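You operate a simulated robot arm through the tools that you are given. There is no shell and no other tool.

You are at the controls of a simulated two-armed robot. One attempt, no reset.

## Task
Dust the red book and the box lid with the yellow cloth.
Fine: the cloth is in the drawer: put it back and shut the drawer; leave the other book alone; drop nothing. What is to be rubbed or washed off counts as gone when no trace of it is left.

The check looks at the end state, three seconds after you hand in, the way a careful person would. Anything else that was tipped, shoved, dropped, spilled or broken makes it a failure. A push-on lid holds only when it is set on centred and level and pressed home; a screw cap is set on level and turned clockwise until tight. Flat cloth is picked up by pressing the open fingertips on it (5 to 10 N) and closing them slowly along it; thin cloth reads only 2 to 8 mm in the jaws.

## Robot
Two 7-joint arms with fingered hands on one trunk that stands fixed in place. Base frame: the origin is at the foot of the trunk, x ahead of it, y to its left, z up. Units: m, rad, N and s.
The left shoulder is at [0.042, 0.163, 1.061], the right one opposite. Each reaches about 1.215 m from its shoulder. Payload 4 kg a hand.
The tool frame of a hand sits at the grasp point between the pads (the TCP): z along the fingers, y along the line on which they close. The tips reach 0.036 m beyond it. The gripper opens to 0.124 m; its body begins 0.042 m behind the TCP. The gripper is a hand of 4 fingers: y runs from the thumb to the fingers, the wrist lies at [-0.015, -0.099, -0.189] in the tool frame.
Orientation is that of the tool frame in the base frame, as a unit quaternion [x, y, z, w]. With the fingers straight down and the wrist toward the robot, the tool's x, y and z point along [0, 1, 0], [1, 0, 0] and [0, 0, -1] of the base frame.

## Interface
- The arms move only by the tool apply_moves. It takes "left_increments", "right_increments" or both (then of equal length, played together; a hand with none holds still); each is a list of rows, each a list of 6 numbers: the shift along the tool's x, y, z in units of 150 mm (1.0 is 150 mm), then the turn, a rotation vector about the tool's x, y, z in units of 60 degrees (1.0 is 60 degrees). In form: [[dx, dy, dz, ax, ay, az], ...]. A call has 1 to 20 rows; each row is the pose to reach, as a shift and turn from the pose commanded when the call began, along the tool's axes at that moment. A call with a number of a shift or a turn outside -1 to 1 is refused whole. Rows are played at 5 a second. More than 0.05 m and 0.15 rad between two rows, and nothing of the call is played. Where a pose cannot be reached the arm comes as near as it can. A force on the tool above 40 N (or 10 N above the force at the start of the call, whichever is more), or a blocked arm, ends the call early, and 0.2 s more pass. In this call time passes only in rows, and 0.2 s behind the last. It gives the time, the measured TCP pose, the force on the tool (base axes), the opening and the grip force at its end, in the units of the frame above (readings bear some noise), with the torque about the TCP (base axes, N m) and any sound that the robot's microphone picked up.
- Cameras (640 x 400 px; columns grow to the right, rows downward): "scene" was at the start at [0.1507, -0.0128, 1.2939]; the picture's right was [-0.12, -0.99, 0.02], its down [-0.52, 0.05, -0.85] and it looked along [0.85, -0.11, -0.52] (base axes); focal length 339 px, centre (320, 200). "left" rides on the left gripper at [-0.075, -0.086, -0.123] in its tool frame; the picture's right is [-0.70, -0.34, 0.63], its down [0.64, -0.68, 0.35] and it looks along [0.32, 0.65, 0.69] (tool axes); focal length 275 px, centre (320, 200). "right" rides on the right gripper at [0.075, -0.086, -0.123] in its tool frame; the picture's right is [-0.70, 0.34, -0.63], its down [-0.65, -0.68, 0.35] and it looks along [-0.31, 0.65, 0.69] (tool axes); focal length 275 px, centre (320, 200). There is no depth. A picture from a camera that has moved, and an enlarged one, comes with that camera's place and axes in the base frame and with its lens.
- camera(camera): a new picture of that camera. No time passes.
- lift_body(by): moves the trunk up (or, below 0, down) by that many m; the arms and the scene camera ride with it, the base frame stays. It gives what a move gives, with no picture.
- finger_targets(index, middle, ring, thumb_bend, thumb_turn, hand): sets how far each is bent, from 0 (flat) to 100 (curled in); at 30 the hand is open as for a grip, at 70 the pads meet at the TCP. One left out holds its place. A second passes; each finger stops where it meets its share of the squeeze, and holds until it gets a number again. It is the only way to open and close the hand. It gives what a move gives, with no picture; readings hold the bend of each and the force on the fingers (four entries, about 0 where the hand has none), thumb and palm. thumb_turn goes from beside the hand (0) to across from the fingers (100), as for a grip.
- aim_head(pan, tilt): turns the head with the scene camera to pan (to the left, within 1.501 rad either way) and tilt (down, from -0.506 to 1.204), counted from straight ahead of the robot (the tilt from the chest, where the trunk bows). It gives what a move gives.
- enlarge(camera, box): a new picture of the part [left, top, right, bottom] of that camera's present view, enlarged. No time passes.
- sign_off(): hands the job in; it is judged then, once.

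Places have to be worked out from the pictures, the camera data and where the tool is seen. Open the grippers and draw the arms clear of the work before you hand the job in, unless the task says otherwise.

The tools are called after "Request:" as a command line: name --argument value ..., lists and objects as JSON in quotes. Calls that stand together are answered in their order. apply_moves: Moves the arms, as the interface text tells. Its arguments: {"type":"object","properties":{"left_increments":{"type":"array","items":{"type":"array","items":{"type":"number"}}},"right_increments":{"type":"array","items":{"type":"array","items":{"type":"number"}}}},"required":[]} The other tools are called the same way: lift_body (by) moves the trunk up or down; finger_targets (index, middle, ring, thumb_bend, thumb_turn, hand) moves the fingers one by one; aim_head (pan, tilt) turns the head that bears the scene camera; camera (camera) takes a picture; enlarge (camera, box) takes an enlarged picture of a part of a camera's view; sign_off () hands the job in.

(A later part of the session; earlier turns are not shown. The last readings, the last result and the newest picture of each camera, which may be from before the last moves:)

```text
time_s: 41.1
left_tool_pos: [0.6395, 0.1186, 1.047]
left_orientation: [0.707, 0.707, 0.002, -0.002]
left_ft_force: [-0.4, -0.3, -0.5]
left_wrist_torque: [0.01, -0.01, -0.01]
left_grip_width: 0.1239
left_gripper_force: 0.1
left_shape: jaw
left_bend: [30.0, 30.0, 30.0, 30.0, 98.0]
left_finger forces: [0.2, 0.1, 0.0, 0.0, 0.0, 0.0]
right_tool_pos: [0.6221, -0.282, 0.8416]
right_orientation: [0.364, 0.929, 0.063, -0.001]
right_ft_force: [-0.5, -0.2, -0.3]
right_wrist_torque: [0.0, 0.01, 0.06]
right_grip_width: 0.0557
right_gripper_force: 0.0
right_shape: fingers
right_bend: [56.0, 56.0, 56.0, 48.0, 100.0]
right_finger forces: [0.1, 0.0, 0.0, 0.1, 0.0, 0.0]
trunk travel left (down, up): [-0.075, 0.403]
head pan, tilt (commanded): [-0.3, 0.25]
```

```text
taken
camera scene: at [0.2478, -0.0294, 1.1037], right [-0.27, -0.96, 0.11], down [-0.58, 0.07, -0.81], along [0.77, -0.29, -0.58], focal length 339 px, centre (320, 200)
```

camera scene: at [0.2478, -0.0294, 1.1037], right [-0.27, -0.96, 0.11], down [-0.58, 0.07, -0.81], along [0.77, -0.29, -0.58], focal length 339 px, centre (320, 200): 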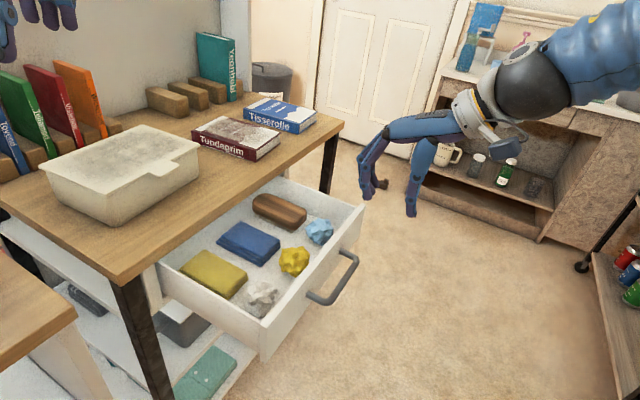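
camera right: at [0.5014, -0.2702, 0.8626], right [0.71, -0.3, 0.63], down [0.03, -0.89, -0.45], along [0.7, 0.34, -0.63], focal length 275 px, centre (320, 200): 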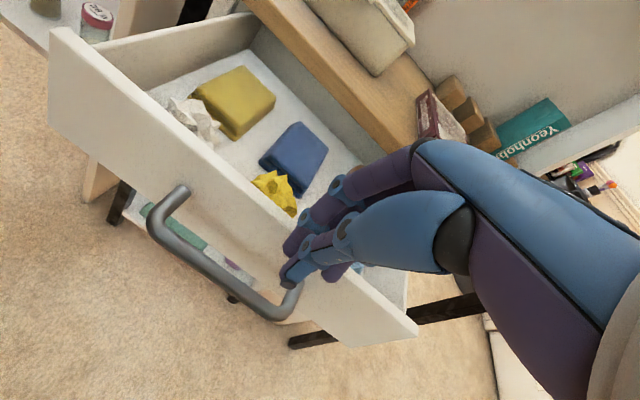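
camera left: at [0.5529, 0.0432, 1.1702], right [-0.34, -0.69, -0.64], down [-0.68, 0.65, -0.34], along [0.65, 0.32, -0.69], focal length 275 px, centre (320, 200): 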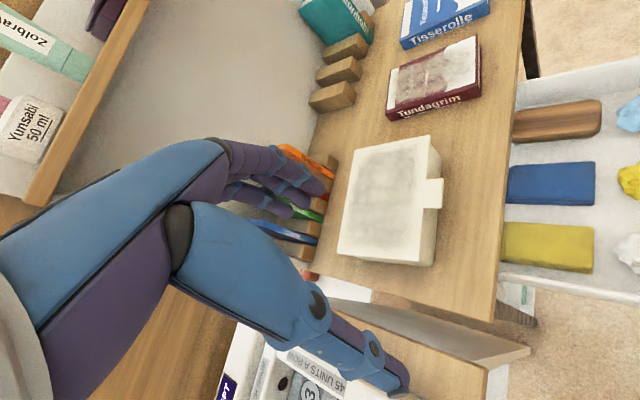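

The right hand is clear and the drawer stays open. Before moving the left arm, I look left to see its elbow's surroundings.

Request:
aim_head --pan 0.9 --tilt 0.3

Request:
camera --camera "scene"

```text
time_s: 42.5
left_tool_pos: [0.639, 0.1186, 1.0467]
left_orientation: [0.707, 0.707, 0.002, -0.002]
left_ft_force: [-0.1, -0.5, 0.7]
left_wrist_torque: [-0.01, -0.01, 0.02]
left_grip_width: 0.1239
left_gripper_force: 0.0
left_shape: jaw
left_bend: [30.0, 30.0, 30.0, 30.0, 98.0]
left_finger forces: [0.0, 0.1, 0.0, 0.0, 0.0, 0.0]
right_tool_pos: [0.6221, -0.2821, 0.8417]
right_orientation: [0.364, 0.929, 0.063, -0.002]
right_ft_force: [0.1, 0.6, -0.4]
right_wrist_torque: [0.01, 0.02, -0.03]
right_grip_width: 0.0556
right_gripper_force: 0.0
right_shape: fingers
right_bend: [56.0, 56.0, 56.0, 48.0, 100.0]
right_finger forces: [0.0, 0.0, 0.0, 0.1, 0.1, 0.0]
trunk travel left (down, up): [-0.075, 0.403]
head pan, tilt (commanded): [0.901, 0.3]
```

```text
taken
camera scene: at [0.2171, 0.0714, 1.1111], right [0.73, -0.62, -0.29], down [-0.53, -0.23, -0.82], along [0.44, 0.75, -0.5], focal length 339 px, centre (320, 200)
```

scene: 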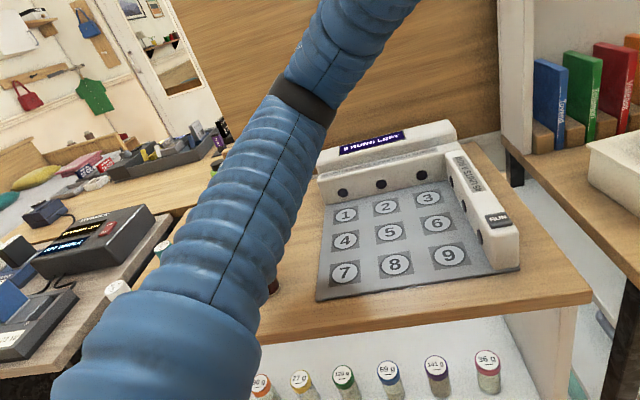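

The left arm passes above the game table with room. I turn the left hand 44° inward and bring it toward the drawer, staying high.

Request:
apply_moves --left_increments '[[-0.079, 0.02, 0.067, 0, 0, 0.073], [-0.157, 0.04, 0.133, 0, 0, 0.147], [-0.236, 0.06, 0.2, 0, 0, 0.22], [-0.315, 0.08, 0.267, 0, 0, 0.293], [-0.394, 0.1, 0.333, 0, 0, 0.367], [-0.472, 0.12, 0.4, 0, 0, 0.44], [-0.551, 0.14, 0.467, 0, 0, 0.513], [-0.63, 0.16, 0.533, 0, 0, 0.587], [-0.708, 0.18, 0.6, 0, 0, 0.66], [-0.787, 0.2, 0.667, 0, 0, 0.733]]'

Request:
camera --camera "scene"

Request:
camera --camera "left"

```text
time_s: 44.8
left_tool_pos: [0.669, 0.0002, 0.9489]
left_orientation: [0.92, 0.391, 0.003, -0.002]
left_ft_force: [0.8, -1.3, -0.3]
left_wrist_torque: [0.02, 0.01, -0.02]
left_grip_width: 0.1236
left_gripper_force: 0.0
left_shape: jaw
left_bend: [30.0, 30.0, 30.0, 30.0, 98.0]
left_finger forces: [0.1, 0.1, 0.0, 0.0, 0.0, 0.0]
right_tool_pos: [0.6218, -0.2818, 0.8434]
right_orientation: [0.363, 0.93, 0.064, -0.001]
right_ft_force: [-0.4, -0.4, -0.3]
right_wrist_torque: [0.02, 0.01, 0.01]
right_grip_width: 0.0556
right_gripper_force: 0.0
right_shape: fingers
right_bend: [56.0, 56.0, 56.0, 48.0, 100.0]
right_finger forces: [0.0, 0.0, 0.0, 0.0, 0.0, 0.0]
trunk travel left (down, up): [-0.075, 0.403]
head pan, tilt (commanded): [0.901, 0.3]
```

```text
taken
camera scene: at [0.2156, 0.0715, 1.1123], right [0.73, -0.62, -0.29], down [-0.53, -0.23, -0.82], along [0.44, 0.75, -0.5], focal length 339 px, centre (320, 200)
```

scene: 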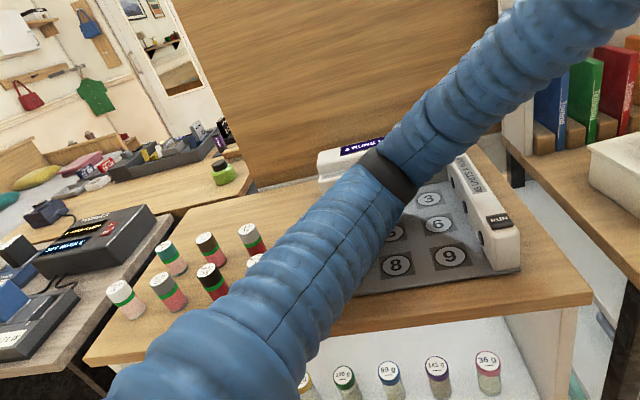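

```text
taken
camera left: at [0.5533, 0.0064, 1.0728], right [-0.72, -0.26, -0.64], down [-0.04, 0.94, -0.34], along [0.69, -0.22, -0.69], focal length 275 px, centre (320, 200)
```

left: 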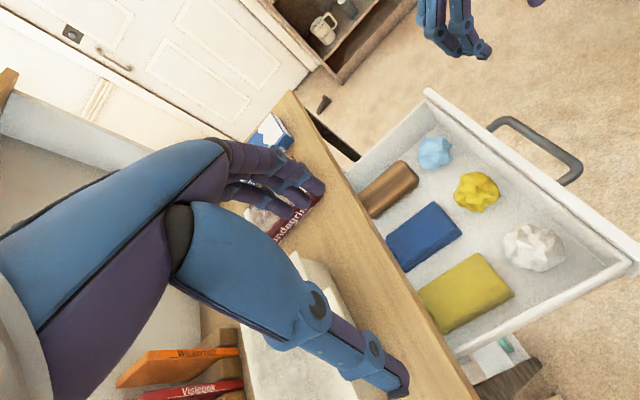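

The left arm is passing over the game table; I check the elbow's height there before lowering further.

Request:
aim_head --pan 1.3 --tilt 0.6

Request:
camera --camera "scene"

```text
time_s: 45.6
left_tool_pos: [0.6693, 0.0005, 0.95]
left_orientation: [0.92, 0.391, 0.003, -0.003]
left_ft_force: [0.0, 0.7, -0.4]
left_wrist_torque: [0.01, -0.03, -0.01]
left_grip_width: 0.1237
left_gripper_force: 0.1
left_shape: jaw
left_bend: [30.0, 30.0, 30.0, 30.0, 98.0]
left_finger forces: [0.0, 0.1, 0.0, 0.0, 0.0, 0.1]
right_tool_pos: [0.622, -0.2825, 0.843]
right_orientation: [0.363, 0.93, 0.064, -0.001]
right_ft_force: [0.1, -1.1, 0.3]
right_wrist_torque: [0.03, -0.02, 0.02]
right_grip_width: 0.0555
right_gripper_force: 0.1
right_shape: fingers
right_bend: [56.0, 56.0, 56.0, 48.0, 100.0]
right_finger forces: [0.1, 0.0, 0.1, 0.1, 0.0, 0.0]
trunk travel left (down, up): [-0.075, 0.403]
head pan, tilt (commanded): [1.3, 0.6]
```

```text
taken
camera scene: at [0.1735, 0.083, 1.0995], right [0.89, -0.27, -0.36], down [-0.45, -0.54, -0.71], along [-0.01, 0.8, -0.61], focal length 339 px, centre (320, 200)
```

scene: 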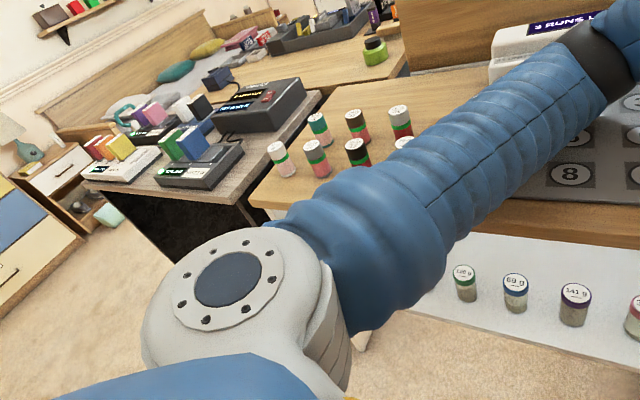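

The left elbow sits at about (0.50, 0.37, 0.88), only a little above the game set, so lowering the hand now would be risky. I raise the trunk by 0.20 m so the elbows stay high while reaching down.

Request:
lift_body --by 0.2

Request:
aim_head --pan 0.3 --tilt 0.65

Request:
camera --camera "scene"

```text
time_s: 47.8
left_tool_pos: [0.6708, 0.0012, 1.1458]
left_orientation: [0.92, 0.391, 0.001, -0.004]
left_ft_force: [-0.1, -0.6, 0.1]
left_wrist_torque: [0.01, 0.02, 0.03]
left_grip_width: 0.1238
left_gripper_force: 0.2
left_shape: jaw
left_bend: [30.0, 30.0, 30.0, 30.0, 98.0]
left_finger forces: [0.0, 0.0, 0.0, 0.0, 0.0, 0.0]
right_tool_pos: [0.6223, -0.2819, 1.0405]
right_orientation: [0.363, 0.93, 0.063, -0.003]
right_ft_force: [-0.1, -0.6, 0.1]
right_wrist_torque: [0.01, -0.01, 0.03]
right_grip_width: 0.0556
right_gripper_force: 0.0
right_shape: fingers
right_bend: [56.0, 56.0, 56.0, 48.0, 100.0]
right_finger forces: [0.0, 0.0, 0.0, 0.1, 0.0, 0.1]
trunk travel left (down, up): [-0.275, 0.203]
head pan, tilt (commanded): [1.3, 0.6]
```

```text
time_s: 49.1
left_tool_pos: [0.67, 0.0008, 1.146]
left_orientation: [0.92, 0.391, 0.001, -0.003]
left_ft_force: [0.1, -0.1, -0.1]
left_wrist_torque: [0.05, -0.01, 0.03]
left_grip_width: 0.1239
left_gripper_force: 0.1
left_shape: jaw
left_bend: [30.0, 30.0, 30.0, 30.0, 98.0]
left_finger forces: [0.1, 0.0, 0.1, 0.2, 0.1, 0.0]
right_tool_pos: [0.6231, -0.2824, 1.0406]
right_orientation: [0.364, 0.929, 0.063, -0.001]
right_ft_force: [0.4, -0.6, 1.0]
right_wrist_torque: [0.02, 0.01, 0.0]
right_grip_width: 0.0556
right_gripper_force: 0.1
right_shape: fingers
right_bend: [56.0, 56.0, 56.0, 48.0, 100.0]
right_finger forces: [0.0, 0.0, 0.0, 0.1, 0.0, 0.0]
trunk travel left (down, up): [-0.275, 0.203]
head pan, tilt (commanded): [0.3, 0.649]
```

```text
taken
camera scene: at [0.1157, 0.0239, 1.3307], right [0.3, -0.95, -0.03], down [-0.65, -0.18, -0.73], along [0.7, 0.24, -0.68], focal length 339 px, centre (320, 200)
```

scene: 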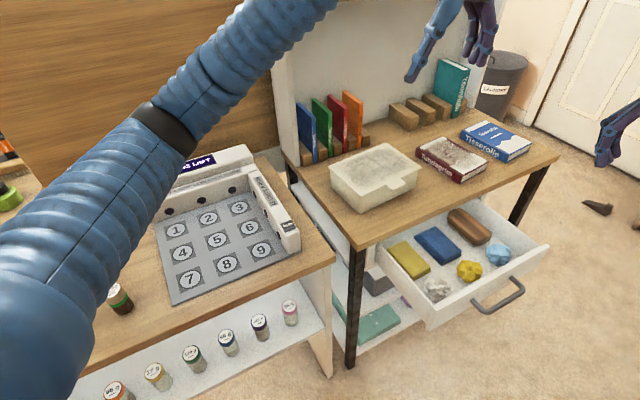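

With the trunk up I have a clear view and the elbow is high. I pre-shape the left hand and lower it toward the yellow cloth in stages.

Request:
finger_targets --hand "left" --index 44 --middle 44 --ring 44 --thumb_bend 46

Request:
apply_moves --left_increments '[[-0.012, 0.015, 0.14, 0, 0, 0], [-0.024, 0.03, 0.28, 0, 0, 0], [-0.036, 0.045, 0.42, 0, 0, 0], [-0.048, 0.06, 0.56, 0, 0, 0], [-0.06, 0.075, 0.7, 0, 0, 0], [-0.074, 0.093, 0.85, 0, 0, 0], [-0.087, 0.111, 1.0, 0, 0, 0]]'

Request:
camera --camera "scene"

```text
time_s: 50.1
left_tool_pos: [0.6704, -0.0002, 1.1459]
left_orientation: [0.921, 0.39, 0.002, -0.004]
left_ft_force: [0.5, -0.8, 0.1]
left_wrist_torque: [-0.02, -0.03, -0.01]
left_grip_width: 0.0777
left_gripper_force: 0.1
left_shape: fingers
left_bend: [44.0, 44.0, 44.0, 46.0, 98.0]
left_finger forces: [0.0, 0.0, 0.1, 0.1, 0.0, 0.0]
right_tool_pos: [0.6223, -0.2814, 1.0405]
right_orientation: [0.364, 0.929, 0.063, -0.001]
right_ft_force: [-0.2, 0.1, -0.3]
right_wrist_torque: [-0.01, -0.02, -0.01]
right_grip_width: 0.0554
right_gripper_force: 0.1
right_shape: fingers
right_bend: [56.0, 56.0, 56.0, 48.0, 100.0]
right_finger forces: [0.0, 0.0, 0.1, 0.0, 0.0, 0.0]
trunk travel left (down, up): [-0.275, 0.203]
head pan, tilt (commanded): [0.3, 0.649]
```

```text
time_s: 51.7
left_tool_pos: [0.674, -0.019, 0.9952]
left_orientation: [0.921, 0.391, 0.001, -0.004]
left_ft_force: [-0.2, 0.9, -0.1]
left_wrist_torque: [-0.01, 0.02, 0.02]
left_grip_width: 0.0779
left_gripper_force: 0.0
left_shape: fingers
left_bend: [44.0, 44.0, 44.0, 46.0, 98.0]
left_finger forces: [0.1, 0.0, 0.0, 0.0, 0.1, 0.0]
right_tool_pos: [0.6213, -0.2813, 1.041]
right_orientation: [0.364, 0.929, 0.062, -0.003]
right_ft_force: [0.0, 1.0, -0.2]
right_wrist_torque: [-0.01, -0.02, 0.01]
right_grip_width: 0.0556
right_gripper_force: 0.0
right_shape: fingers
right_bend: [56.0, 56.0, 56.0, 48.0, 100.0]
right_finger forces: [0.0, 0.1, 0.0, 0.0, 0.0, 0.0]
trunk travel left (down, up): [-0.275, 0.203]
head pan, tilt (commanded): [0.3, 0.649]
```

```text
taken
camera scene: at [0.1161, 0.0239, 1.3306], right [0.29, -0.96, -0.03], down [-0.65, -0.18, -0.73], along [0.7, 0.24, -0.68], focal length 339 px, centre (320, 200)
```

scene: 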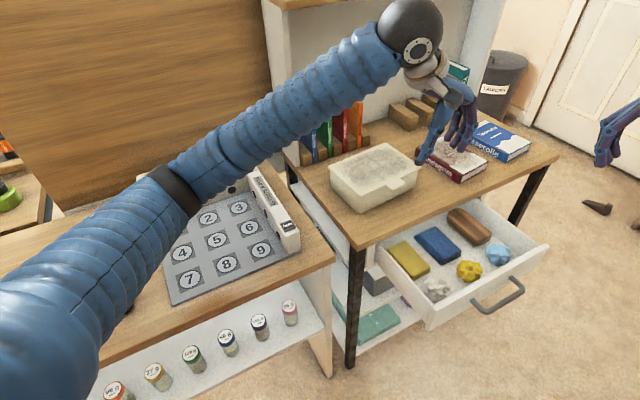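

The elbow keeps about 0.2 m above the game set now, but the hand must go down another 0.33 m, so I raise the trunk a little more first for safety, then continue lowering.

Request:
lift_body --by 0.12

Request:
apply_moves --left_increments '[[0, 0, 0.14, 0, 0, 0], [0, 0, 0.28, 0, 0, 0], [0, 0, 0.42, 0, 0, 0], [0, 0, 0.56, 0, 0, 0], [0, 0, 0.7, 0, 0, 0], [0, 0, 0.85, 0, 0, 0], [0, 0, 1.0, 0, 0, 0]]'

Request:
apply_moves --left_increments '[[0, 0, 0.14, 0, 0, 0], [0, 0, 0.28, 0, 0, 0], [0, 0, 0.42, 0, 0, 0], [0, 0, 0.56, 0, 0, 0], [0, 0, 0.7, 0, 0, 0], [0, 0, 0.85, 0, 0, 0]]'

Request:
camera --camera "scene"

Request:
camera --camera "left"

```text
time_s: 53.2
left_tool_pos: [0.6738, -0.0206, 1.1161]
left_orientation: [0.92, 0.391, 0.001, -0.003]
left_ft_force: [-0.6, 0.9, 0.1]
left_wrist_torque: [0.01, 0.0, -0.02]
left_grip_width: 0.0777
left_gripper_force: 0.0
left_shape: fingers
left_bend: [44.0, 44.0, 44.0, 46.0, 98.0]
left_finger forces: [0.0, 0.0, 0.1, 0.0, 0.1, 0.1]
right_tool_pos: [0.6216, -0.2813, 1.1589]
right_orientation: [0.364, 0.929, 0.063, -0.002]
right_ft_force: [-0.5, -0.1, 0.4]
right_wrist_torque: [-0.03, -0.03, -0.01]
right_grip_width: 0.0557
right_gripper_force: 0.1
right_shape: fingers
right_bend: [56.0, 56.0, 56.0, 48.0, 100.0]
right_finger forces: [0.0, 0.0, 0.1, 0.0, 0.0, 0.1]
trunk travel left (down, up): [-0.395, 0.083]
head pan, tilt (commanded): [0.3, 0.649]
```

```text
time_s: 54.8
left_tool_pos: [0.6728, -0.0186, 0.9659]
left_orientation: [0.92, 0.392, 0.001, -0.003]
left_ft_force: [0.0, 0.2, -0.3]
left_wrist_torque: [-0.02, -0.02, 0.01]
left_grip_width: 0.0779
left_gripper_force: 0.1
left_shape: fingers
left_bend: [44.0, 44.0, 44.0, 46.0, 98.0]
left_finger forces: [0.0, 0.0, 0.1, 0.1, 0.0, 0.0]
right_tool_pos: [0.6226, -0.2803, 1.1604]
right_orientation: [0.365, 0.929, 0.063, -0.002]
right_ft_force: [-0.4, 0.2, 0.2]
right_wrist_torque: [0.0, 0.01, 0.0]
right_grip_width: 0.0554
right_gripper_force: 0.0
right_shape: fingers
right_bend: [56.0, 56.0, 56.0, 48.0, 100.0]
right_finger forces: [0.0, 0.0, 0.0, 0.0, 0.0, 0.0]
trunk travel left (down, up): [-0.395, 0.083]
head pan, tilt (commanded): [0.3, 0.649]
```

```text
time_s: 56.2
left_tool_pos: [0.6734, -0.0176, 0.8379]
left_orientation: [0.921, 0.39, 0.002, -0.004]
left_ft_force: [0.1, 0.2, -0.2]
left_wrist_torque: [-0.01, 0.0, 0.0]
left_grip_width: 0.078
left_gripper_force: 0.0
left_shape: fingers
left_bend: [44.0, 44.0, 44.0, 46.0, 98.0]
left_finger forces: [0.0, 0.0, 0.0, 0.0, 0.0, 0.0]
right_tool_pos: [0.6231, -0.281, 1.1605]
right_orientation: [0.365, 0.929, 0.063, -0.001]
right_ft_force: [-0.2, -0.4, -0.3]
right_wrist_torque: [0.03, -0.02, 0.02]
right_grip_width: 0.0553
right_gripper_force: 0.0
right_shape: fingers
right_bend: [56.0, 56.0, 56.0, 48.0, 100.0]
right_finger forces: [0.0, 0.1, 0.1, 0.0, 0.0, 0.1]
trunk travel left (down, up): [-0.395, 0.083]
head pan, tilt (commanded): [0.3, 0.649]
```

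```text
taken
camera scene: at [0.081, 0.0239, 1.4614], right [0.3, -0.96, -0.01], down [-0.59, -0.18, -0.79], along [0.75, 0.24, -0.62], focal length 339 px, centre (320, 200)
```

scene: 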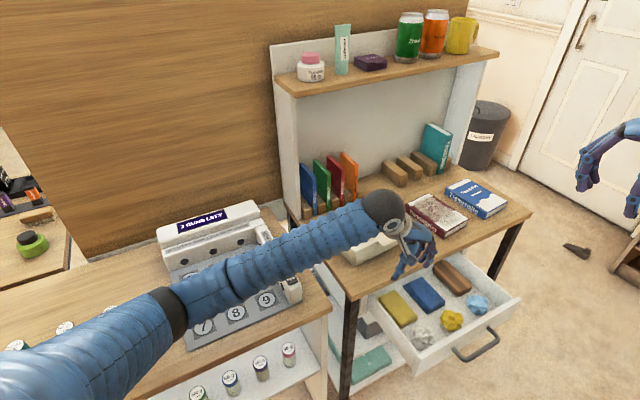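

```text
taken
camera left: at [0.5578, -0.0114, 0.962], right [-0.73, -0.26, -0.64], down [-0.04, 0.94, -0.34], along [0.69, -0.22, -0.69], focal length 275 px, centre (320, 200)
```

left: 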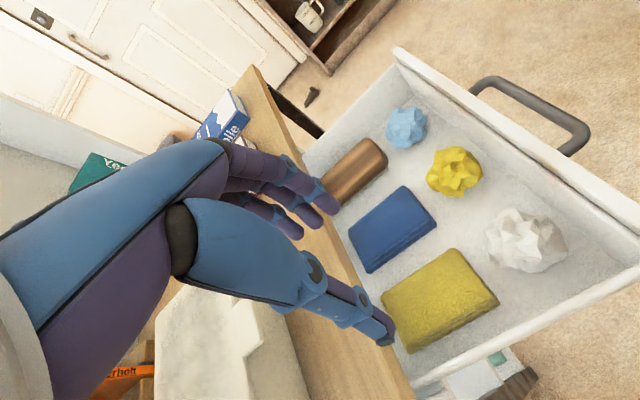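

The left hand is above the cloth; I refine the cloth's position with enlarged views from both cameras.

Request:
enlarge --camera "left" --box '[340, 170, 560, 370]'

Request:
enlarge --camera "scene" --box '[350, 250, 470, 350]'

```text
2.00 times, centred on (450, 270) of left
camera zoom: at [0.5578, -0.0114, 0.962], right [-0.73, -0.26, -0.64], down [-0.04, 0.94, -0.34], along [0.69, -0.22, -0.69], focal length 551 px, centre (60, 60)
```

zoom: 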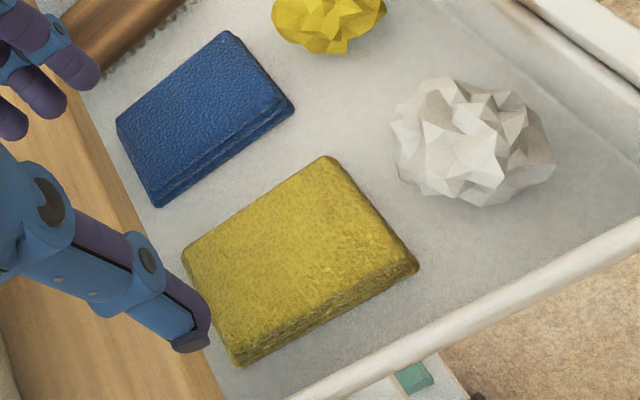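

```text
4.00 times, centred on (410, 300) of scene
camera zoom: at [0.081, 0.0239, 1.4614], right [0.3, -0.96, -0.01], down [-0.59, -0.18, -0.79], along [0.75, 0.24, -0.62], focal length 1356 px, centre (-40, -200)
```

zoom: 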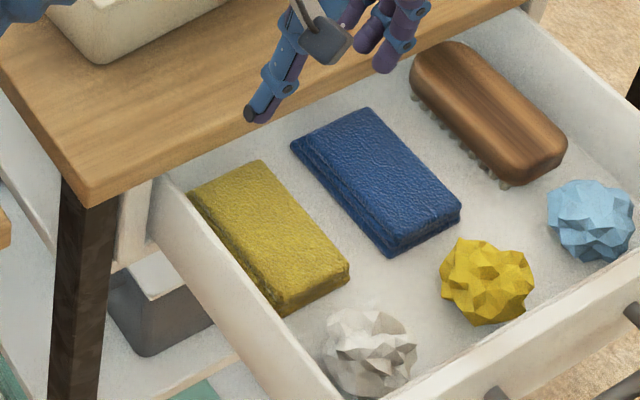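

Refined: the cloth is centred at (0.672, -0.010), top z≈0.645, floor ≈0.617. To keep the hand clear of the desk edge I will grip it about 2 cm towards its front end; moving down most of the way now.

Request:
apply_moves --left_increments '[[-0.03, -0.014, 0.08, 0, 0, 0], [-0.06, -0.028, 0.16, 0, 0, 0], [-0.089, -0.043, 0.26, 0, 0, 0], [-0.089, -0.043, 0.38, 0, 0, 0], [-0.089, -0.043, 0.5, 0, 0, 0], [-0.089, -0.043, 0.62, 0, 0, 0], [-0.089, -0.043, 0.74, 0, 0, 0]]'

Request:
camera --camera "left"

Request:
enlarge --camera "scene" --box '[330, 190, 510, 340]'

```text
time_s: 57.8
left_tool_pos: [0.6565, -0.0228, 0.7266]
left_orientation: [0.92, 0.391, 0.001, -0.002]
left_ft_force: [0.4, 0.5, 1.1]
left_wrist_torque: [0.0, 0.01, 0.04]
left_grip_width: 0.0779
left_gripper_force: 0.0
left_shape: fingers
left_bend: [44.0, 44.0, 44.0, 46.0, 98.0]
left_finger forces: [0.0, 0.1, 0.0, 0.0, 0.2, 0.0]
right_tool_pos: [0.6227, -0.281, 1.1601]
right_orientation: [0.364, 0.929, 0.063, -0.002]
right_ft_force: [0.4, 0.0, -0.5]
right_wrist_torque: [-0.01, -0.01, -0.02]
right_grip_width: 0.0558
right_gripper_force: 0.1
right_shape: fingers
right_bend: [56.0, 56.0, 56.0, 48.0, 100.0]
right_finger forces: [0.0, 0.1, 0.0, 0.0, 0.1, 0.0]
trunk travel left (down, up): [-0.395, 0.083]
head pan, tilt (commanded): [0.3, 0.649]
```

```text
taken
camera left: at [0.5433, -0.0162, 0.8504], right [-0.73, -0.26, -0.64], down [-0.04, 0.94, -0.34], along [0.69, -0.22, -0.69], focal length 275 px, centre (320, 200)
```

left: 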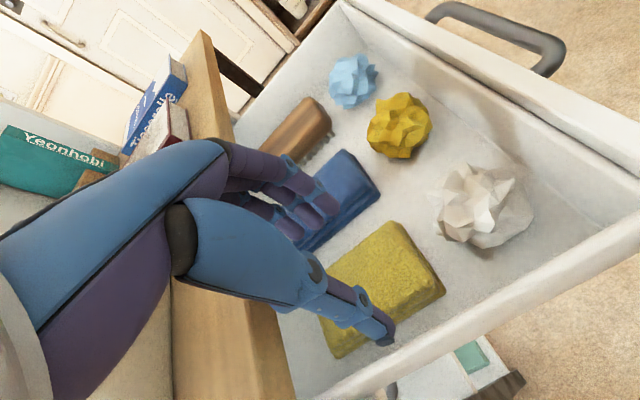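

```text
2.67 times, centred on (420, 265) of scene
camera zoom: at [0.0808, 0.0238, 1.4614], right [0.3, -0.96, -0.01], down [-0.59, -0.18, -0.79], along [0.75, 0.24, -0.62], focal length 904 px, centre (53, 27)
```

zoom: 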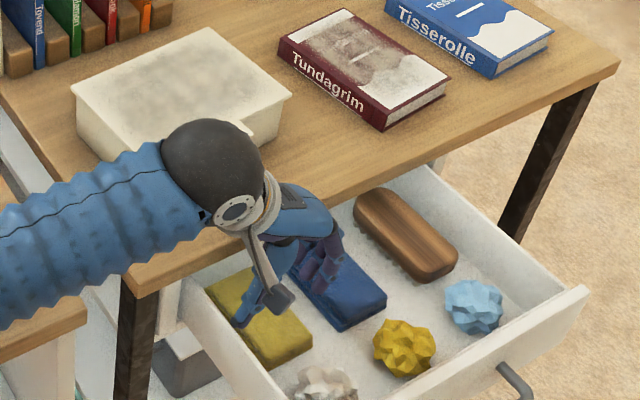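

Alignment looks right: the thumb will drop between cloth and wall, the fingers between the two cloths. I lower the last 6 cm slowly.

Request:
apply_moves --left_increments '[[0, 0.005, 0.07, 0, 0, 0], [0, 0.01, 0.14, 0, 0, 0], [0, 0.013, 0.21, 0, 0, 0], [0, 0.013, 0.28, 0, 0, 0], [0, 0.013, 0.34, 0, 0, 0]]'

Request:
camera --camera "left"

Request:
enlarge --camera "scene" --box '[330, 190, 510, 340]'

```text
time_s: 59.0
left_tool_pos: [0.6599, -0.0237, 0.6798]
left_orientation: [0.921, 0.39, 0.003, -0.001]
left_ft_force: [-2.7, 2.8, 20.4]
left_wrist_torque: [-0.74, -0.99, 0.0]
left_grip_width: 0.0783
left_gripper_force: 10.2
left_shape: fingers
left_bend: [44.0, 43.0, 44.0, 46.0, 98.0]
left_finger forces: [0.1, 20.3, 0.1, 0.0, 0.1, 0.1]
right_tool_pos: [0.6198, -0.2798, 1.1613]
right_orientation: [0.364, 0.929, 0.063, 0.0]
right_ft_force: [-0.3, 0.3, 0.0]
right_wrist_torque: [0.0, 0.02, 0.01]
right_grip_width: 0.0557
right_gripper_force: 0.0
right_shape: fingers
right_bend: [56.0, 56.0, 56.0, 48.0, 100.0]
right_finger forces: [0.0, 0.1, 0.1, 0.0, 0.1, 0.0]
trunk travel left (down, up): [-0.395, 0.083]
head pan, tilt (commanded): [0.3, 0.649]
```

```text
taken
camera left: at [0.5445, -0.0172, 0.8034], right [-0.72, -0.26, -0.64], down [-0.04, 0.94, -0.34], along [0.69, -0.22, -0.69], focal length 275 px, centre (320, 200)
```

left: 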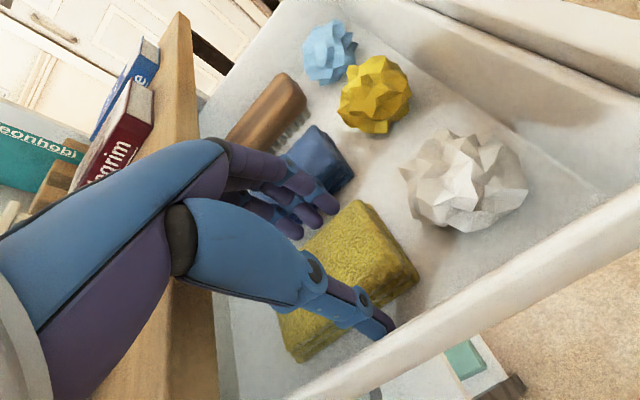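

```text
2.67 times, centred on (420, 265) of scene
camera zoom: at [0.0782, 0.0242, 1.4619], right [0.3, -0.96, 0.0], down [-0.59, -0.18, -0.79], along [0.75, 0.24, -0.62], focal length 904 px, centre (53, 27)
```

zoom: 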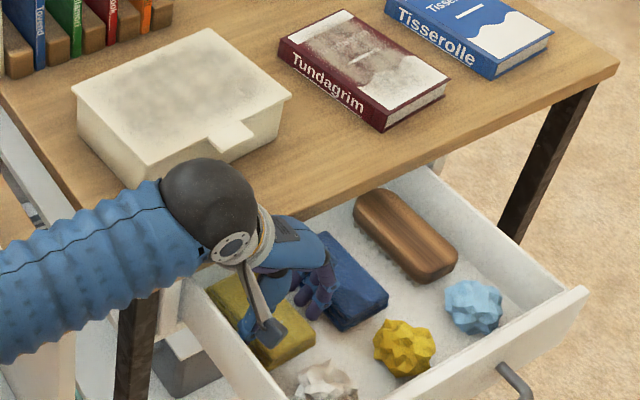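

The middle finger met something at about cloth-top height (20 N), so the pads may be slightly misjudged. I back up a little and look closely.

Request:
apply_moves --left_increments '[[0, 0, -0.05, 0, 0, 0], [0, 0, -0.1, 0, 0, 0], [0, 0, -0.15, 0, 0, 0]]'

Request:
enlarge --camera "left" --box '[220, 100, 460, 380]'

Request:
enlarge --camera "scene" --box '[390, 250, 480, 330]'

```text
time_s: 59.8
left_tool_pos: [0.6598, -0.0233, 0.6981]
left_orientation: [0.921, 0.39, 0.001, -0.004]
left_ft_force: [-0.1, -0.2, -0.7]
left_wrist_torque: [0.01, -0.01, 0.01]
left_grip_width: 0.078
left_gripper_force: 0.0
left_shape: fingers
left_bend: [44.0, 44.0, 44.0, 46.0, 98.0]
left_finger forces: [0.0, 0.0, 0.1, 0.0, 0.1, 0.0]
right_tool_pos: [0.622, -0.2808, 1.161]
right_orientation: [0.364, 0.929, 0.064, -0.002]
right_ft_force: [0.7, -0.4, 0.0]
right_wrist_torque: [0.05, -0.01, -0.01]
right_grip_width: 0.0557
right_gripper_force: 0.0
right_shape: fingers
right_bend: [56.0, 56.0, 56.0, 48.0, 100.0]
right_finger forces: [0.1, 0.0, 0.0, 0.0, 0.0, 0.0]
trunk travel left (down, up): [-0.395, 0.083]
head pan, tilt (commanded): [0.3, 0.649]
```

```text
1.43 times, centred on (340, 240) of left
camera zoom: at [0.5451, -0.0172, 0.8223], right [-0.73, -0.26, -0.63], down [-0.04, 0.94, -0.34], along [0.69, -0.22, -0.69], focal length 393 px, centre (291, 143)
```

zoom: 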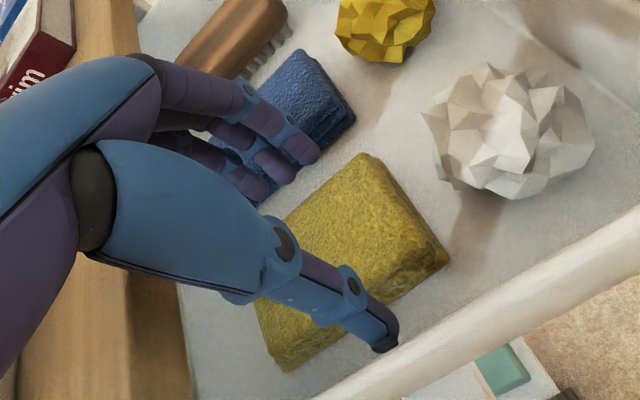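

```text
5.00 times, centred on (435, 290) of scene
camera zoom: at [0.081, 0.0236, 1.4614], right [0.3, -0.96, -0.01], down [-0.59, -0.18, -0.79], along [0.75, 0.24, -0.62], focal length 1695 px, centre (-255, -250)
```

zoom: 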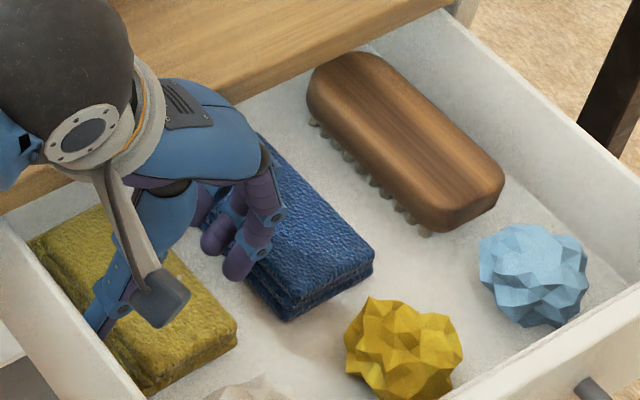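

The gap between the two cloths is about 3 cm and the finger seems to have landed on the yellow cloth's lower edge. I open the fingers slightly more and try lowering again.

Request:
finger_targets --hand "left" --index 40 --middle 40 --ring 40 --thumb_bend 43

Request:
apply_moves --left_increments '[[0, 0.0, 0.04, 0, 0, 0], [0, 0.0, 0.08, 0, 0, 0], [0, 0.0, 0.12, 0, 0, 0], [0, 0.0, 0.15, 0, 0, 0]]'

Request:
enlarge --camera "left" --box '[220, 100, 460, 380]'

Request:
enlarge --camera "scene" --box '[390, 250, 480, 330]'

```text
time_s: 60.8
left_tool_pos: [0.6597, -0.0222, 0.698]
left_orientation: [0.921, 0.39, 0.001, -0.003]
left_ft_force: [0.2, 1.1, 1.0]
left_wrist_torque: [-0.01, 0.01, -0.02]
left_grip_width: 0.0884
left_gripper_force: 0.1
left_shape: fingers
left_bend: [40.0, 40.0, 40.0, 43.0, 98.0]
left_finger forces: [0.0, 0.0, 0.0, 0.1, 0.0, 0.1]
right_tool_pos: [0.6223, -0.2818, 1.1608]
right_orientation: [0.365, 0.929, 0.063, -0.001]
right_ft_force: [0.1, 0.1, 0.6]
right_wrist_torque: [-0.01, -0.01, 0.02]
right_grip_width: 0.0558
right_gripper_force: 0.1
right_shape: fingers
right_bend: [56.0, 56.0, 56.0, 48.0, 100.0]
right_finger forces: [0.1, 0.0, 0.0, 0.0, 0.1, 0.0]
trunk travel left (down, up): [-0.395, 0.083]
head pan, tilt (commanded): [0.3, 0.649]
```

```text
time_s: 61.8
left_tool_pos: [0.6602, -0.0223, 0.6779]
left_orientation: [0.921, 0.39, 0.003, -0.002]
left_ft_force: [-2.5, 2.7, 13.9]
left_wrist_torque: [-0.54, -0.73, 0.01]
left_grip_width: 0.0884
left_gripper_force: 7.2
left_shape: fingers
left_bend: [40.0, 39.0, 40.0, 43.0, 98.0]
left_finger forces: [0.1, 13.9, 0.1, 0.0, 0.0, 0.0]
right_tool_pos: [0.6212, -0.2798, 1.162]
right_orientation: [0.364, 0.929, 0.063, -0.001]
right_ft_force: [0.8, -0.8, 0.5]
right_wrist_torque: [-0.02, 0.02, 0.03]
right_grip_width: 0.0557
right_gripper_force: 0.0
right_shape: fingers
right_bend: [56.0, 56.0, 56.0, 48.0, 100.0]
right_finger forces: [0.0, 0.1, 0.0, 0.0, 0.1, 0.0]
trunk travel left (down, up): [-0.395, 0.083]
head pan, tilt (commanded): [0.3, 0.649]
```

```text
1.43 times, centred on (340, 240) of left
camera zoom: at [0.5446, -0.0164, 0.8022], right [-0.72, -0.26, -0.64], down [-0.04, 0.94, -0.34], along [0.69, -0.22, -0.69], focal length 393 px, centre (291, 143)
```

zoom: 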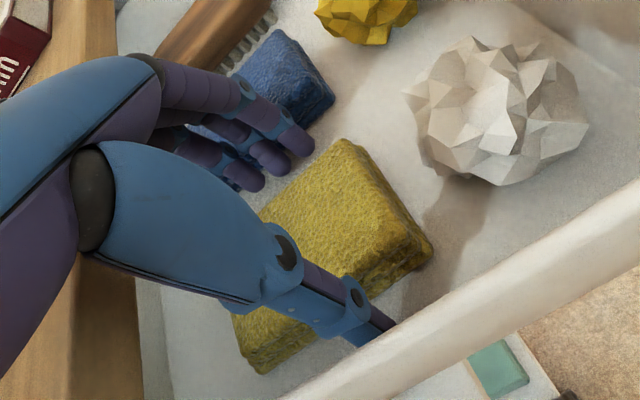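

```text
5.00 times, centred on (435, 290) of scene
camera zoom: at [0.0791, 0.0241, 1.4617], right [0.3, -0.96, 0.0], down [-0.59, -0.18, -0.79], along [0.75, 0.24, -0.62], focal length 1695 px, centre (-255, -250)
```

zoom: 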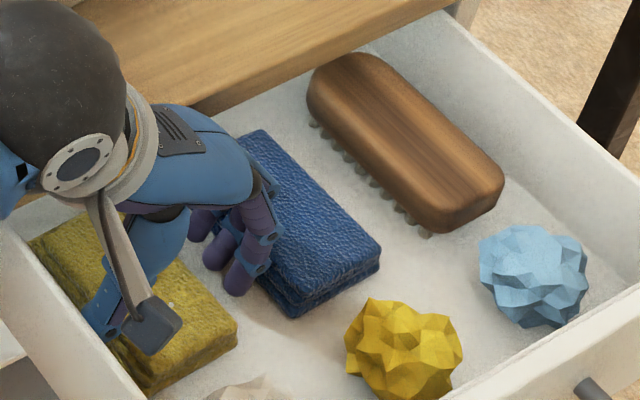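

Triangulating the fingertips shows they reach the drawer floor (z≈0.62) when this open, so the middle finger is simply touching the floor in the gap – good depth. I lift 5 mm and start closing on the cloth.

Request:
apply_moves --left_increments '[[0, 0, -0.02, 0, 0, 0], [0, 0, -0.04, 0, 0, 0]]'

Request:
finger_targets --hand "left" --index 50 --middle 50 --ring 50 --thumb_bend 50

Request:
enlarge --camera "left" --box '[220, 100, 460, 380]'

```text
time_s: 62.4
left_tool_pos: [0.6592, -0.0218, 0.6807]
left_orientation: [0.921, 0.39, 0.001, -0.004]
left_ft_force: [0.2, 0.6, 0.0]
left_wrist_torque: [-0.03, 0.0, 0.01]
left_grip_width: 0.0884
left_gripper_force: 0.2
left_shape: fingers
left_bend: [40.0, 40.0, 40.0, 43.0, 98.0]
left_finger forces: [0.0, 0.0, 0.0, 0.0, 0.0, 0.0]
right_tool_pos: [0.6223, -0.2804, 1.161]
right_orientation: [0.364, 0.929, 0.063, -0.002]
right_ft_force: [-0.7, -0.1, 0.2]
right_wrist_torque: [0.01, 0.01, -0.03]
right_grip_width: 0.0556
right_gripper_force: 0.1
right_shape: fingers
right_bend: [56.0, 56.0, 56.0, 48.0, 100.0]
right_finger forces: [0.0, 0.1, 0.0, 0.0, 0.1, 0.0]
trunk travel left (down, up): [-0.395, 0.083]
head pan, tilt (commanded): [0.3, 0.649]
```

```text
time_s: 63.4
left_tool_pos: [0.659, -0.0222, 0.6819]
left_orientation: [0.921, 0.391, 0.001, -0.003]
left_ft_force: [-0.8, -0.8, 0.4]
left_wrist_torque: [0.02, -0.02, 0.01]
left_grip_width: 0.0694
left_gripper_force: 3.0
left_shape: fingers
left_bend: [48.0, 49.0, 49.0, 49.0, 97.0]
left_finger forces: [1.7, 1.3, 0.7, 0.0, 3.4, 0.0]
right_tool_pos: [0.623, -0.281, 1.1606]
right_orientation: [0.364, 0.929, 0.063, -0.001]
right_ft_force: [-0.6, -0.3, 0.4]
right_wrist_torque: [0.03, -0.06, 0.01]
right_grip_width: 0.0556
right_gripper_force: 0.1
right_shape: fingers
right_bend: [56.0, 56.0, 56.0, 48.0, 100.0]
right_finger forces: [0.1, 0.1, 0.0, 0.0, 0.0, 0.1]
trunk travel left (down, up): [-0.395, 0.083]
head pan, tilt (commanded): [0.3, 0.649]
```

```text
1.43 times, centred on (340, 240) of left
camera zoom: at [0.5448, -0.0165, 0.8061], right [-0.73, -0.26, -0.64], down [-0.04, 0.94, -0.34], along [0.69, -0.22, -0.69], focal length 393 px, centre (291, 143)
```

zoom: 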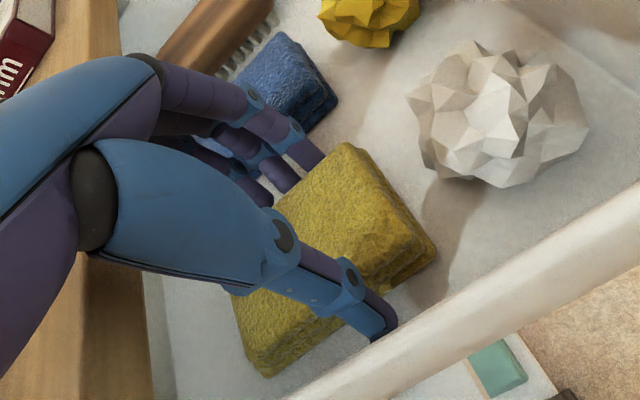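

All three fingers and the thumb touch the cloth at a width of 6.9 cm. I squeeze more firmly.

Request:
finger_targets --hand "left" --index 58 --middle 58 --ring 58 --thumb_bend 58

Request:
enlarge --camera "left" --box '[220, 100, 460, 380]'

```text
time_s: 64.4
left_tool_pos: [0.66, -0.0228, 0.6819]
left_orientation: [0.921, 0.39, 0.001, -0.002]
left_ft_force: [-0.2, 0.2, -0.3]
left_wrist_torque: [0.01, -0.03, 0.03]
left_grip_width: 0.0683
left_gripper_force: 13.5
left_shape: fingers
left_bend: [52.0, 53.0, 54.0, 51.0, 96.0]
left_finger forces: [5.8, 4.8, 3.8, 0.0, 13.1, 0.1]
right_tool_pos: [0.6222, -0.2807, 1.1615]
right_orientation: [0.364, 0.929, 0.064, -0.001]
right_ft_force: [-0.3, 1.5, 0.0]
right_wrist_torque: [-0.01, 0.0, 0.07]
right_grip_width: 0.0555
right_gripper_force: 0.0
right_shape: fingers
right_bend: [56.0, 56.0, 56.0, 48.0, 100.0]
right_finger forces: [0.1, 0.0, 0.0, 0.1, 0.1, 0.0]
trunk travel left (down, up): [-0.395, 0.083]
head pan, tilt (commanded): [0.3, 0.649]
```

```text
1.43 times, centred on (340, 240) of left
camera zoom: at [0.5448, -0.0165, 0.8061], right [-0.73, -0.26, -0.64], down [-0.04, 0.94, -0.34], along [0.69, -0.22, -0.69], focal length 393 px, centre (291, 143)
```

zoom: 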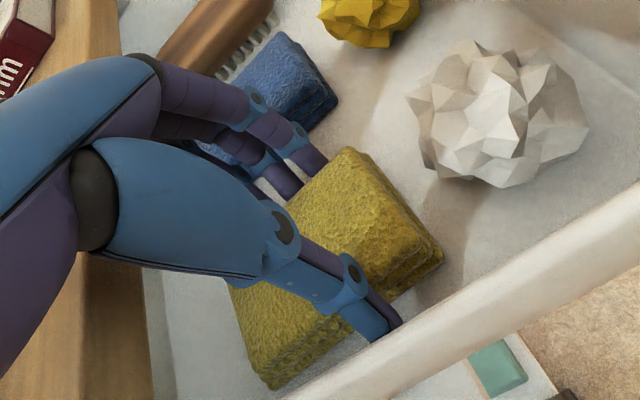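

Grip force is 13.5 N on the cloth. I lift slowly 4 cm and check that it comes along.

Request:
apply_moves --left_increments '[[0, 0, -0.05, 0, 0, 0], [0, 0, -0.1, 0, 0, 0], [0, 0, -0.16, 0, 0, 0], [0, 0, -0.22, 0, 0, 0], [0, 0, -0.28, 0, 0, 0]]'

Request:
camera --camera "left"

Request:
enlarge --camera "scene" --box '[330, 190, 510, 340]'

```text
time_s: 65.6
left_tool_pos: [0.6603, -0.0225, 0.7241]
left_orientation: [0.92, 0.391, 0.001, -0.003]
left_ft_force: [-0.7, 0.2, -0.7]
left_wrist_torque: [0.0, 0.0, -0.02]
left_grip_width: 0.0685
left_gripper_force: 13.6
left_shape: fingers
left_bend: [52.0, 53.0, 54.0, 51.0, 96.0]
left_finger forces: [5.8, 4.9, 3.9, 0.1, 13.0, 0.1]
right_tool_pos: [0.6229, -0.2811, 1.1595]
right_orientation: [0.365, 0.929, 0.063, -0.001]
right_ft_force: [-0.3, 0.7, -0.3]
right_wrist_torque: [-0.01, 0.0, 0.01]
right_grip_width: 0.0555
right_gripper_force: 0.2
right_shape: fingers
right_bend: [56.0, 56.0, 56.0, 48.0, 100.0]
right_finger forces: [0.0, 0.0, 0.0, 0.0, 0.1, 0.0]
trunk travel left (down, up): [-0.395, 0.083]
head pan, tilt (commanded): [0.3, 0.649]
```

```text
taken
camera left: at [0.5449, -0.017, 0.8481], right [-0.73, -0.26, -0.63], down [-0.04, 0.94, -0.34], along [0.69, -0.22, -0.69], focal length 275 px, centre (320, 200)
```

left: 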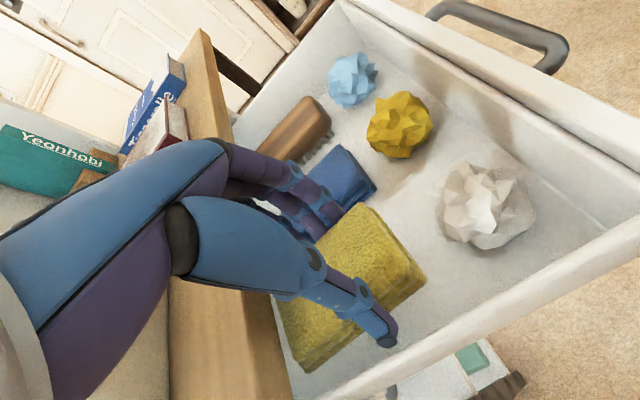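

```text
2.67 times, centred on (420, 265) of scene
camera zoom: at [0.0807, 0.0237, 1.4614], right [0.3, -0.96, -0.01], down [-0.59, -0.18, -0.79], along [0.75, 0.24, -0.62], focal length 904 px, centre (53, 27)
```

zoom: 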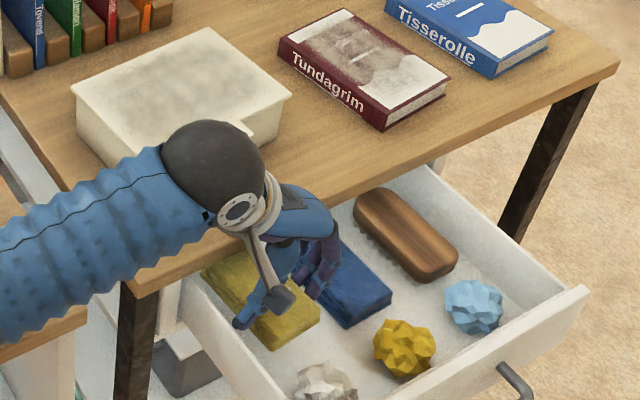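

The cloth came up cleanly, but its back end is still under the desk top. I tilt it slightly (back end down), slide it out over the paper ball past the desk edge, then raise it.

Request:
apply_moves --left_increments '[[0, 0, -0.1, 0, -0.1, 0], [0, 0, -0.19, 0, -0.2, 0], [-0.06, 0, -0.19, 0, -0.2, 0], [-0.12, 0, -0.2, 0, -0.2, 0], [-0.18, 0, -0.2, 0, -0.2, 0], [-0.24, 0, -0.21, 0, -0.2, 0], [-0.3, 0, -0.22, 0, -0.2, 0], [-0.35, 0, -0.24, 0, -0.2, 0]]'

Request:
camera --camera "left"

Request:
enlarge --camera "scene" --box '[330, 190, 510, 340]'

```text
time_s: 67.4
left_tool_pos: [0.6232, -0.0615, 0.7593]
left_orientation: [0.916, 0.389, -0.095, 0.037]
left_ft_force: [-0.1, 0.5, 0.1]
left_wrist_torque: [0.05, 0.01, 0.02]
left_grip_width: 0.0685
left_gripper_force: 13.1
left_shape: fingers
left_bend: [52.0, 53.0, 54.0, 51.0, 96.0]
left_finger forces: [5.7, 4.7, 3.7, 0.0, 12.9, 0.0]
right_tool_pos: [0.6232, -0.2819, 1.1623]
right_orientation: [0.363, 0.929, 0.064, -0.001]
right_ft_force: [0.2, -0.7, 0.8]
right_wrist_torque: [-0.01, 0.02, 0.02]
right_grip_width: 0.0555
right_gripper_force: 0.0
right_shape: fingers
right_bend: [56.0, 56.0, 56.0, 48.0, 100.0]
right_finger forces: [0.0, 0.1, 0.0, 0.0, 0.1, 0.1]
trunk travel left (down, up): [-0.395, 0.083]
head pan, tilt (commanded): [0.3, 0.649]
```

```text
taken
camera left: at [0.5273, -0.036, 0.8971], right [-0.81, -0.35, -0.48], down [-0.1, 0.88, -0.47], along [0.58, -0.33, -0.75], focal length 275 px, centre (320, 200)
```

left: 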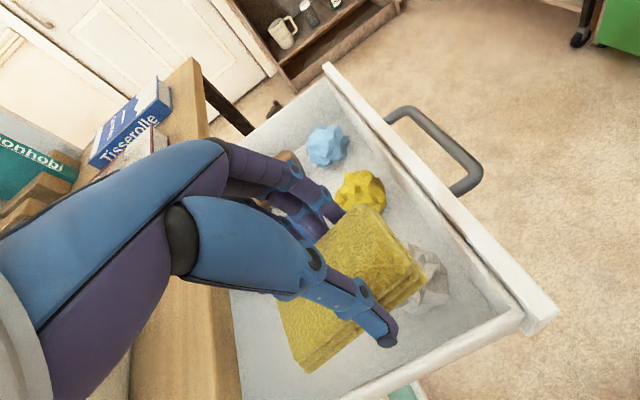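

```text
2.67 times, centred on (420, 265) of scene
camera zoom: at [0.0807, 0.0236, 1.4614], right [0.3, -0.96, -0.01], down [-0.59, -0.18, -0.79], along [0.75, 0.24, -0.62], focal length 904 px, centre (53, 27)
```

zoom: 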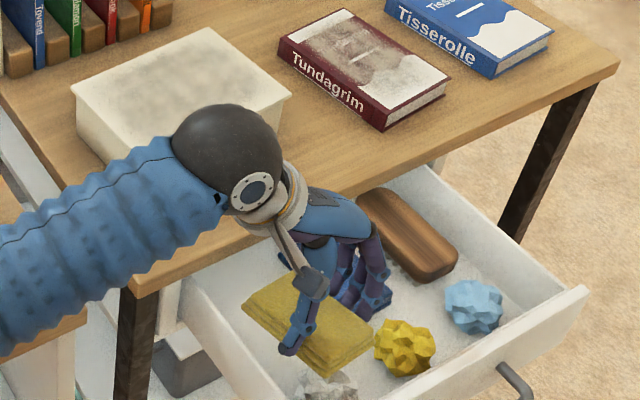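

The cloth is clear of the desk edge and the paper ball. I raise it well above the desk and level it again.

Request:
apply_moves --left_increments '[[-0.024, 0, -0.114, 0, 0, 0], [-0.048, 0, -0.228, 0, 0, 0], [-0.073, 0, -0.342, 0, 0, 0], [-0.097, 0, -0.456, 0, 0.05, 0], [-0.121, 0, -0.57, 0, 0.1, 0], [-0.146, 0, -0.685, 0, 0.15, 0], [-0.17, 0, -0.8, 0, 0.2, 0], [-0.194, 0, -0.913, 0, 0.2, 0]]'

Request:
camera --camera "left"

Request:
camera --camera "scene"

```text
time_s: 69.2
left_tool_pos: [0.6241, -0.0618, 0.9002]
left_orientation: [0.92, 0.391, 0.001, -0.004]
left_ft_force: [0.3, 0.9, -0.3]
left_wrist_torque: [-0.02, 0.02, 0.0]
left_grip_width: 0.0682
left_gripper_force: 13.6
left_shape: fingers
left_bend: [52.0, 53.0, 54.0, 51.0, 96.0]
left_finger forces: [5.7, 4.7, 3.6, 0.1, 12.9, 0.1]
right_tool_pos: [0.6216, -0.2813, 1.1601]
right_orientation: [0.363, 0.929, 0.063, -0.001]
right_ft_force: [-0.4, -0.6, 0.0]
right_wrist_torque: [0.02, 0.0, 0.02]
right_grip_width: 0.0556
right_gripper_force: 0.0
right_shape: fingers
right_bend: [56.0, 56.0, 56.0, 48.0, 100.0]
right_finger forces: [0.0, 0.1, 0.0, 0.0, 0.0, 0.0]
trunk travel left (down, up): [-0.395, 0.083]
head pan, tilt (commanded): [0.3, 0.649]
```

```text
taken
camera left: at [0.5085, -0.0566, 1.0239], right [-0.73, -0.26, -0.64], down [-0.04, 0.94, -0.34], along [0.69, -0.22, -0.69], focal length 275 px, centre (320, 200)
```

left: 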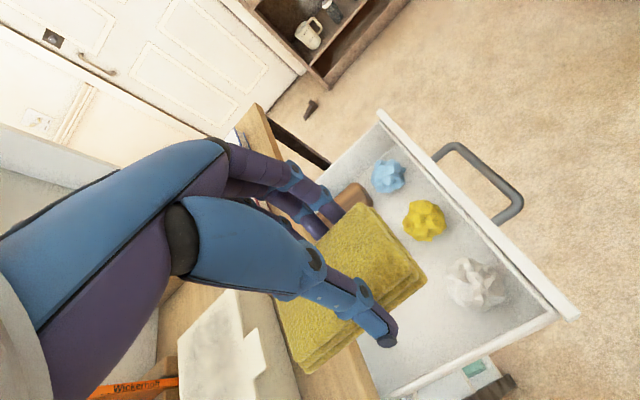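

```text
taken
camera scene: at [0.0807, 0.0237, 1.4614], right [0.3, -0.96, -0.01], down [-0.59, -0.18, -0.79], along [0.75, 0.24, -0.62], focal length 339 px, centre (320, 200)
```

scene: 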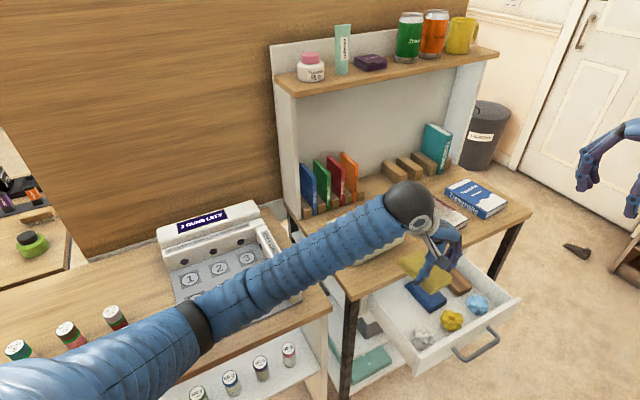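

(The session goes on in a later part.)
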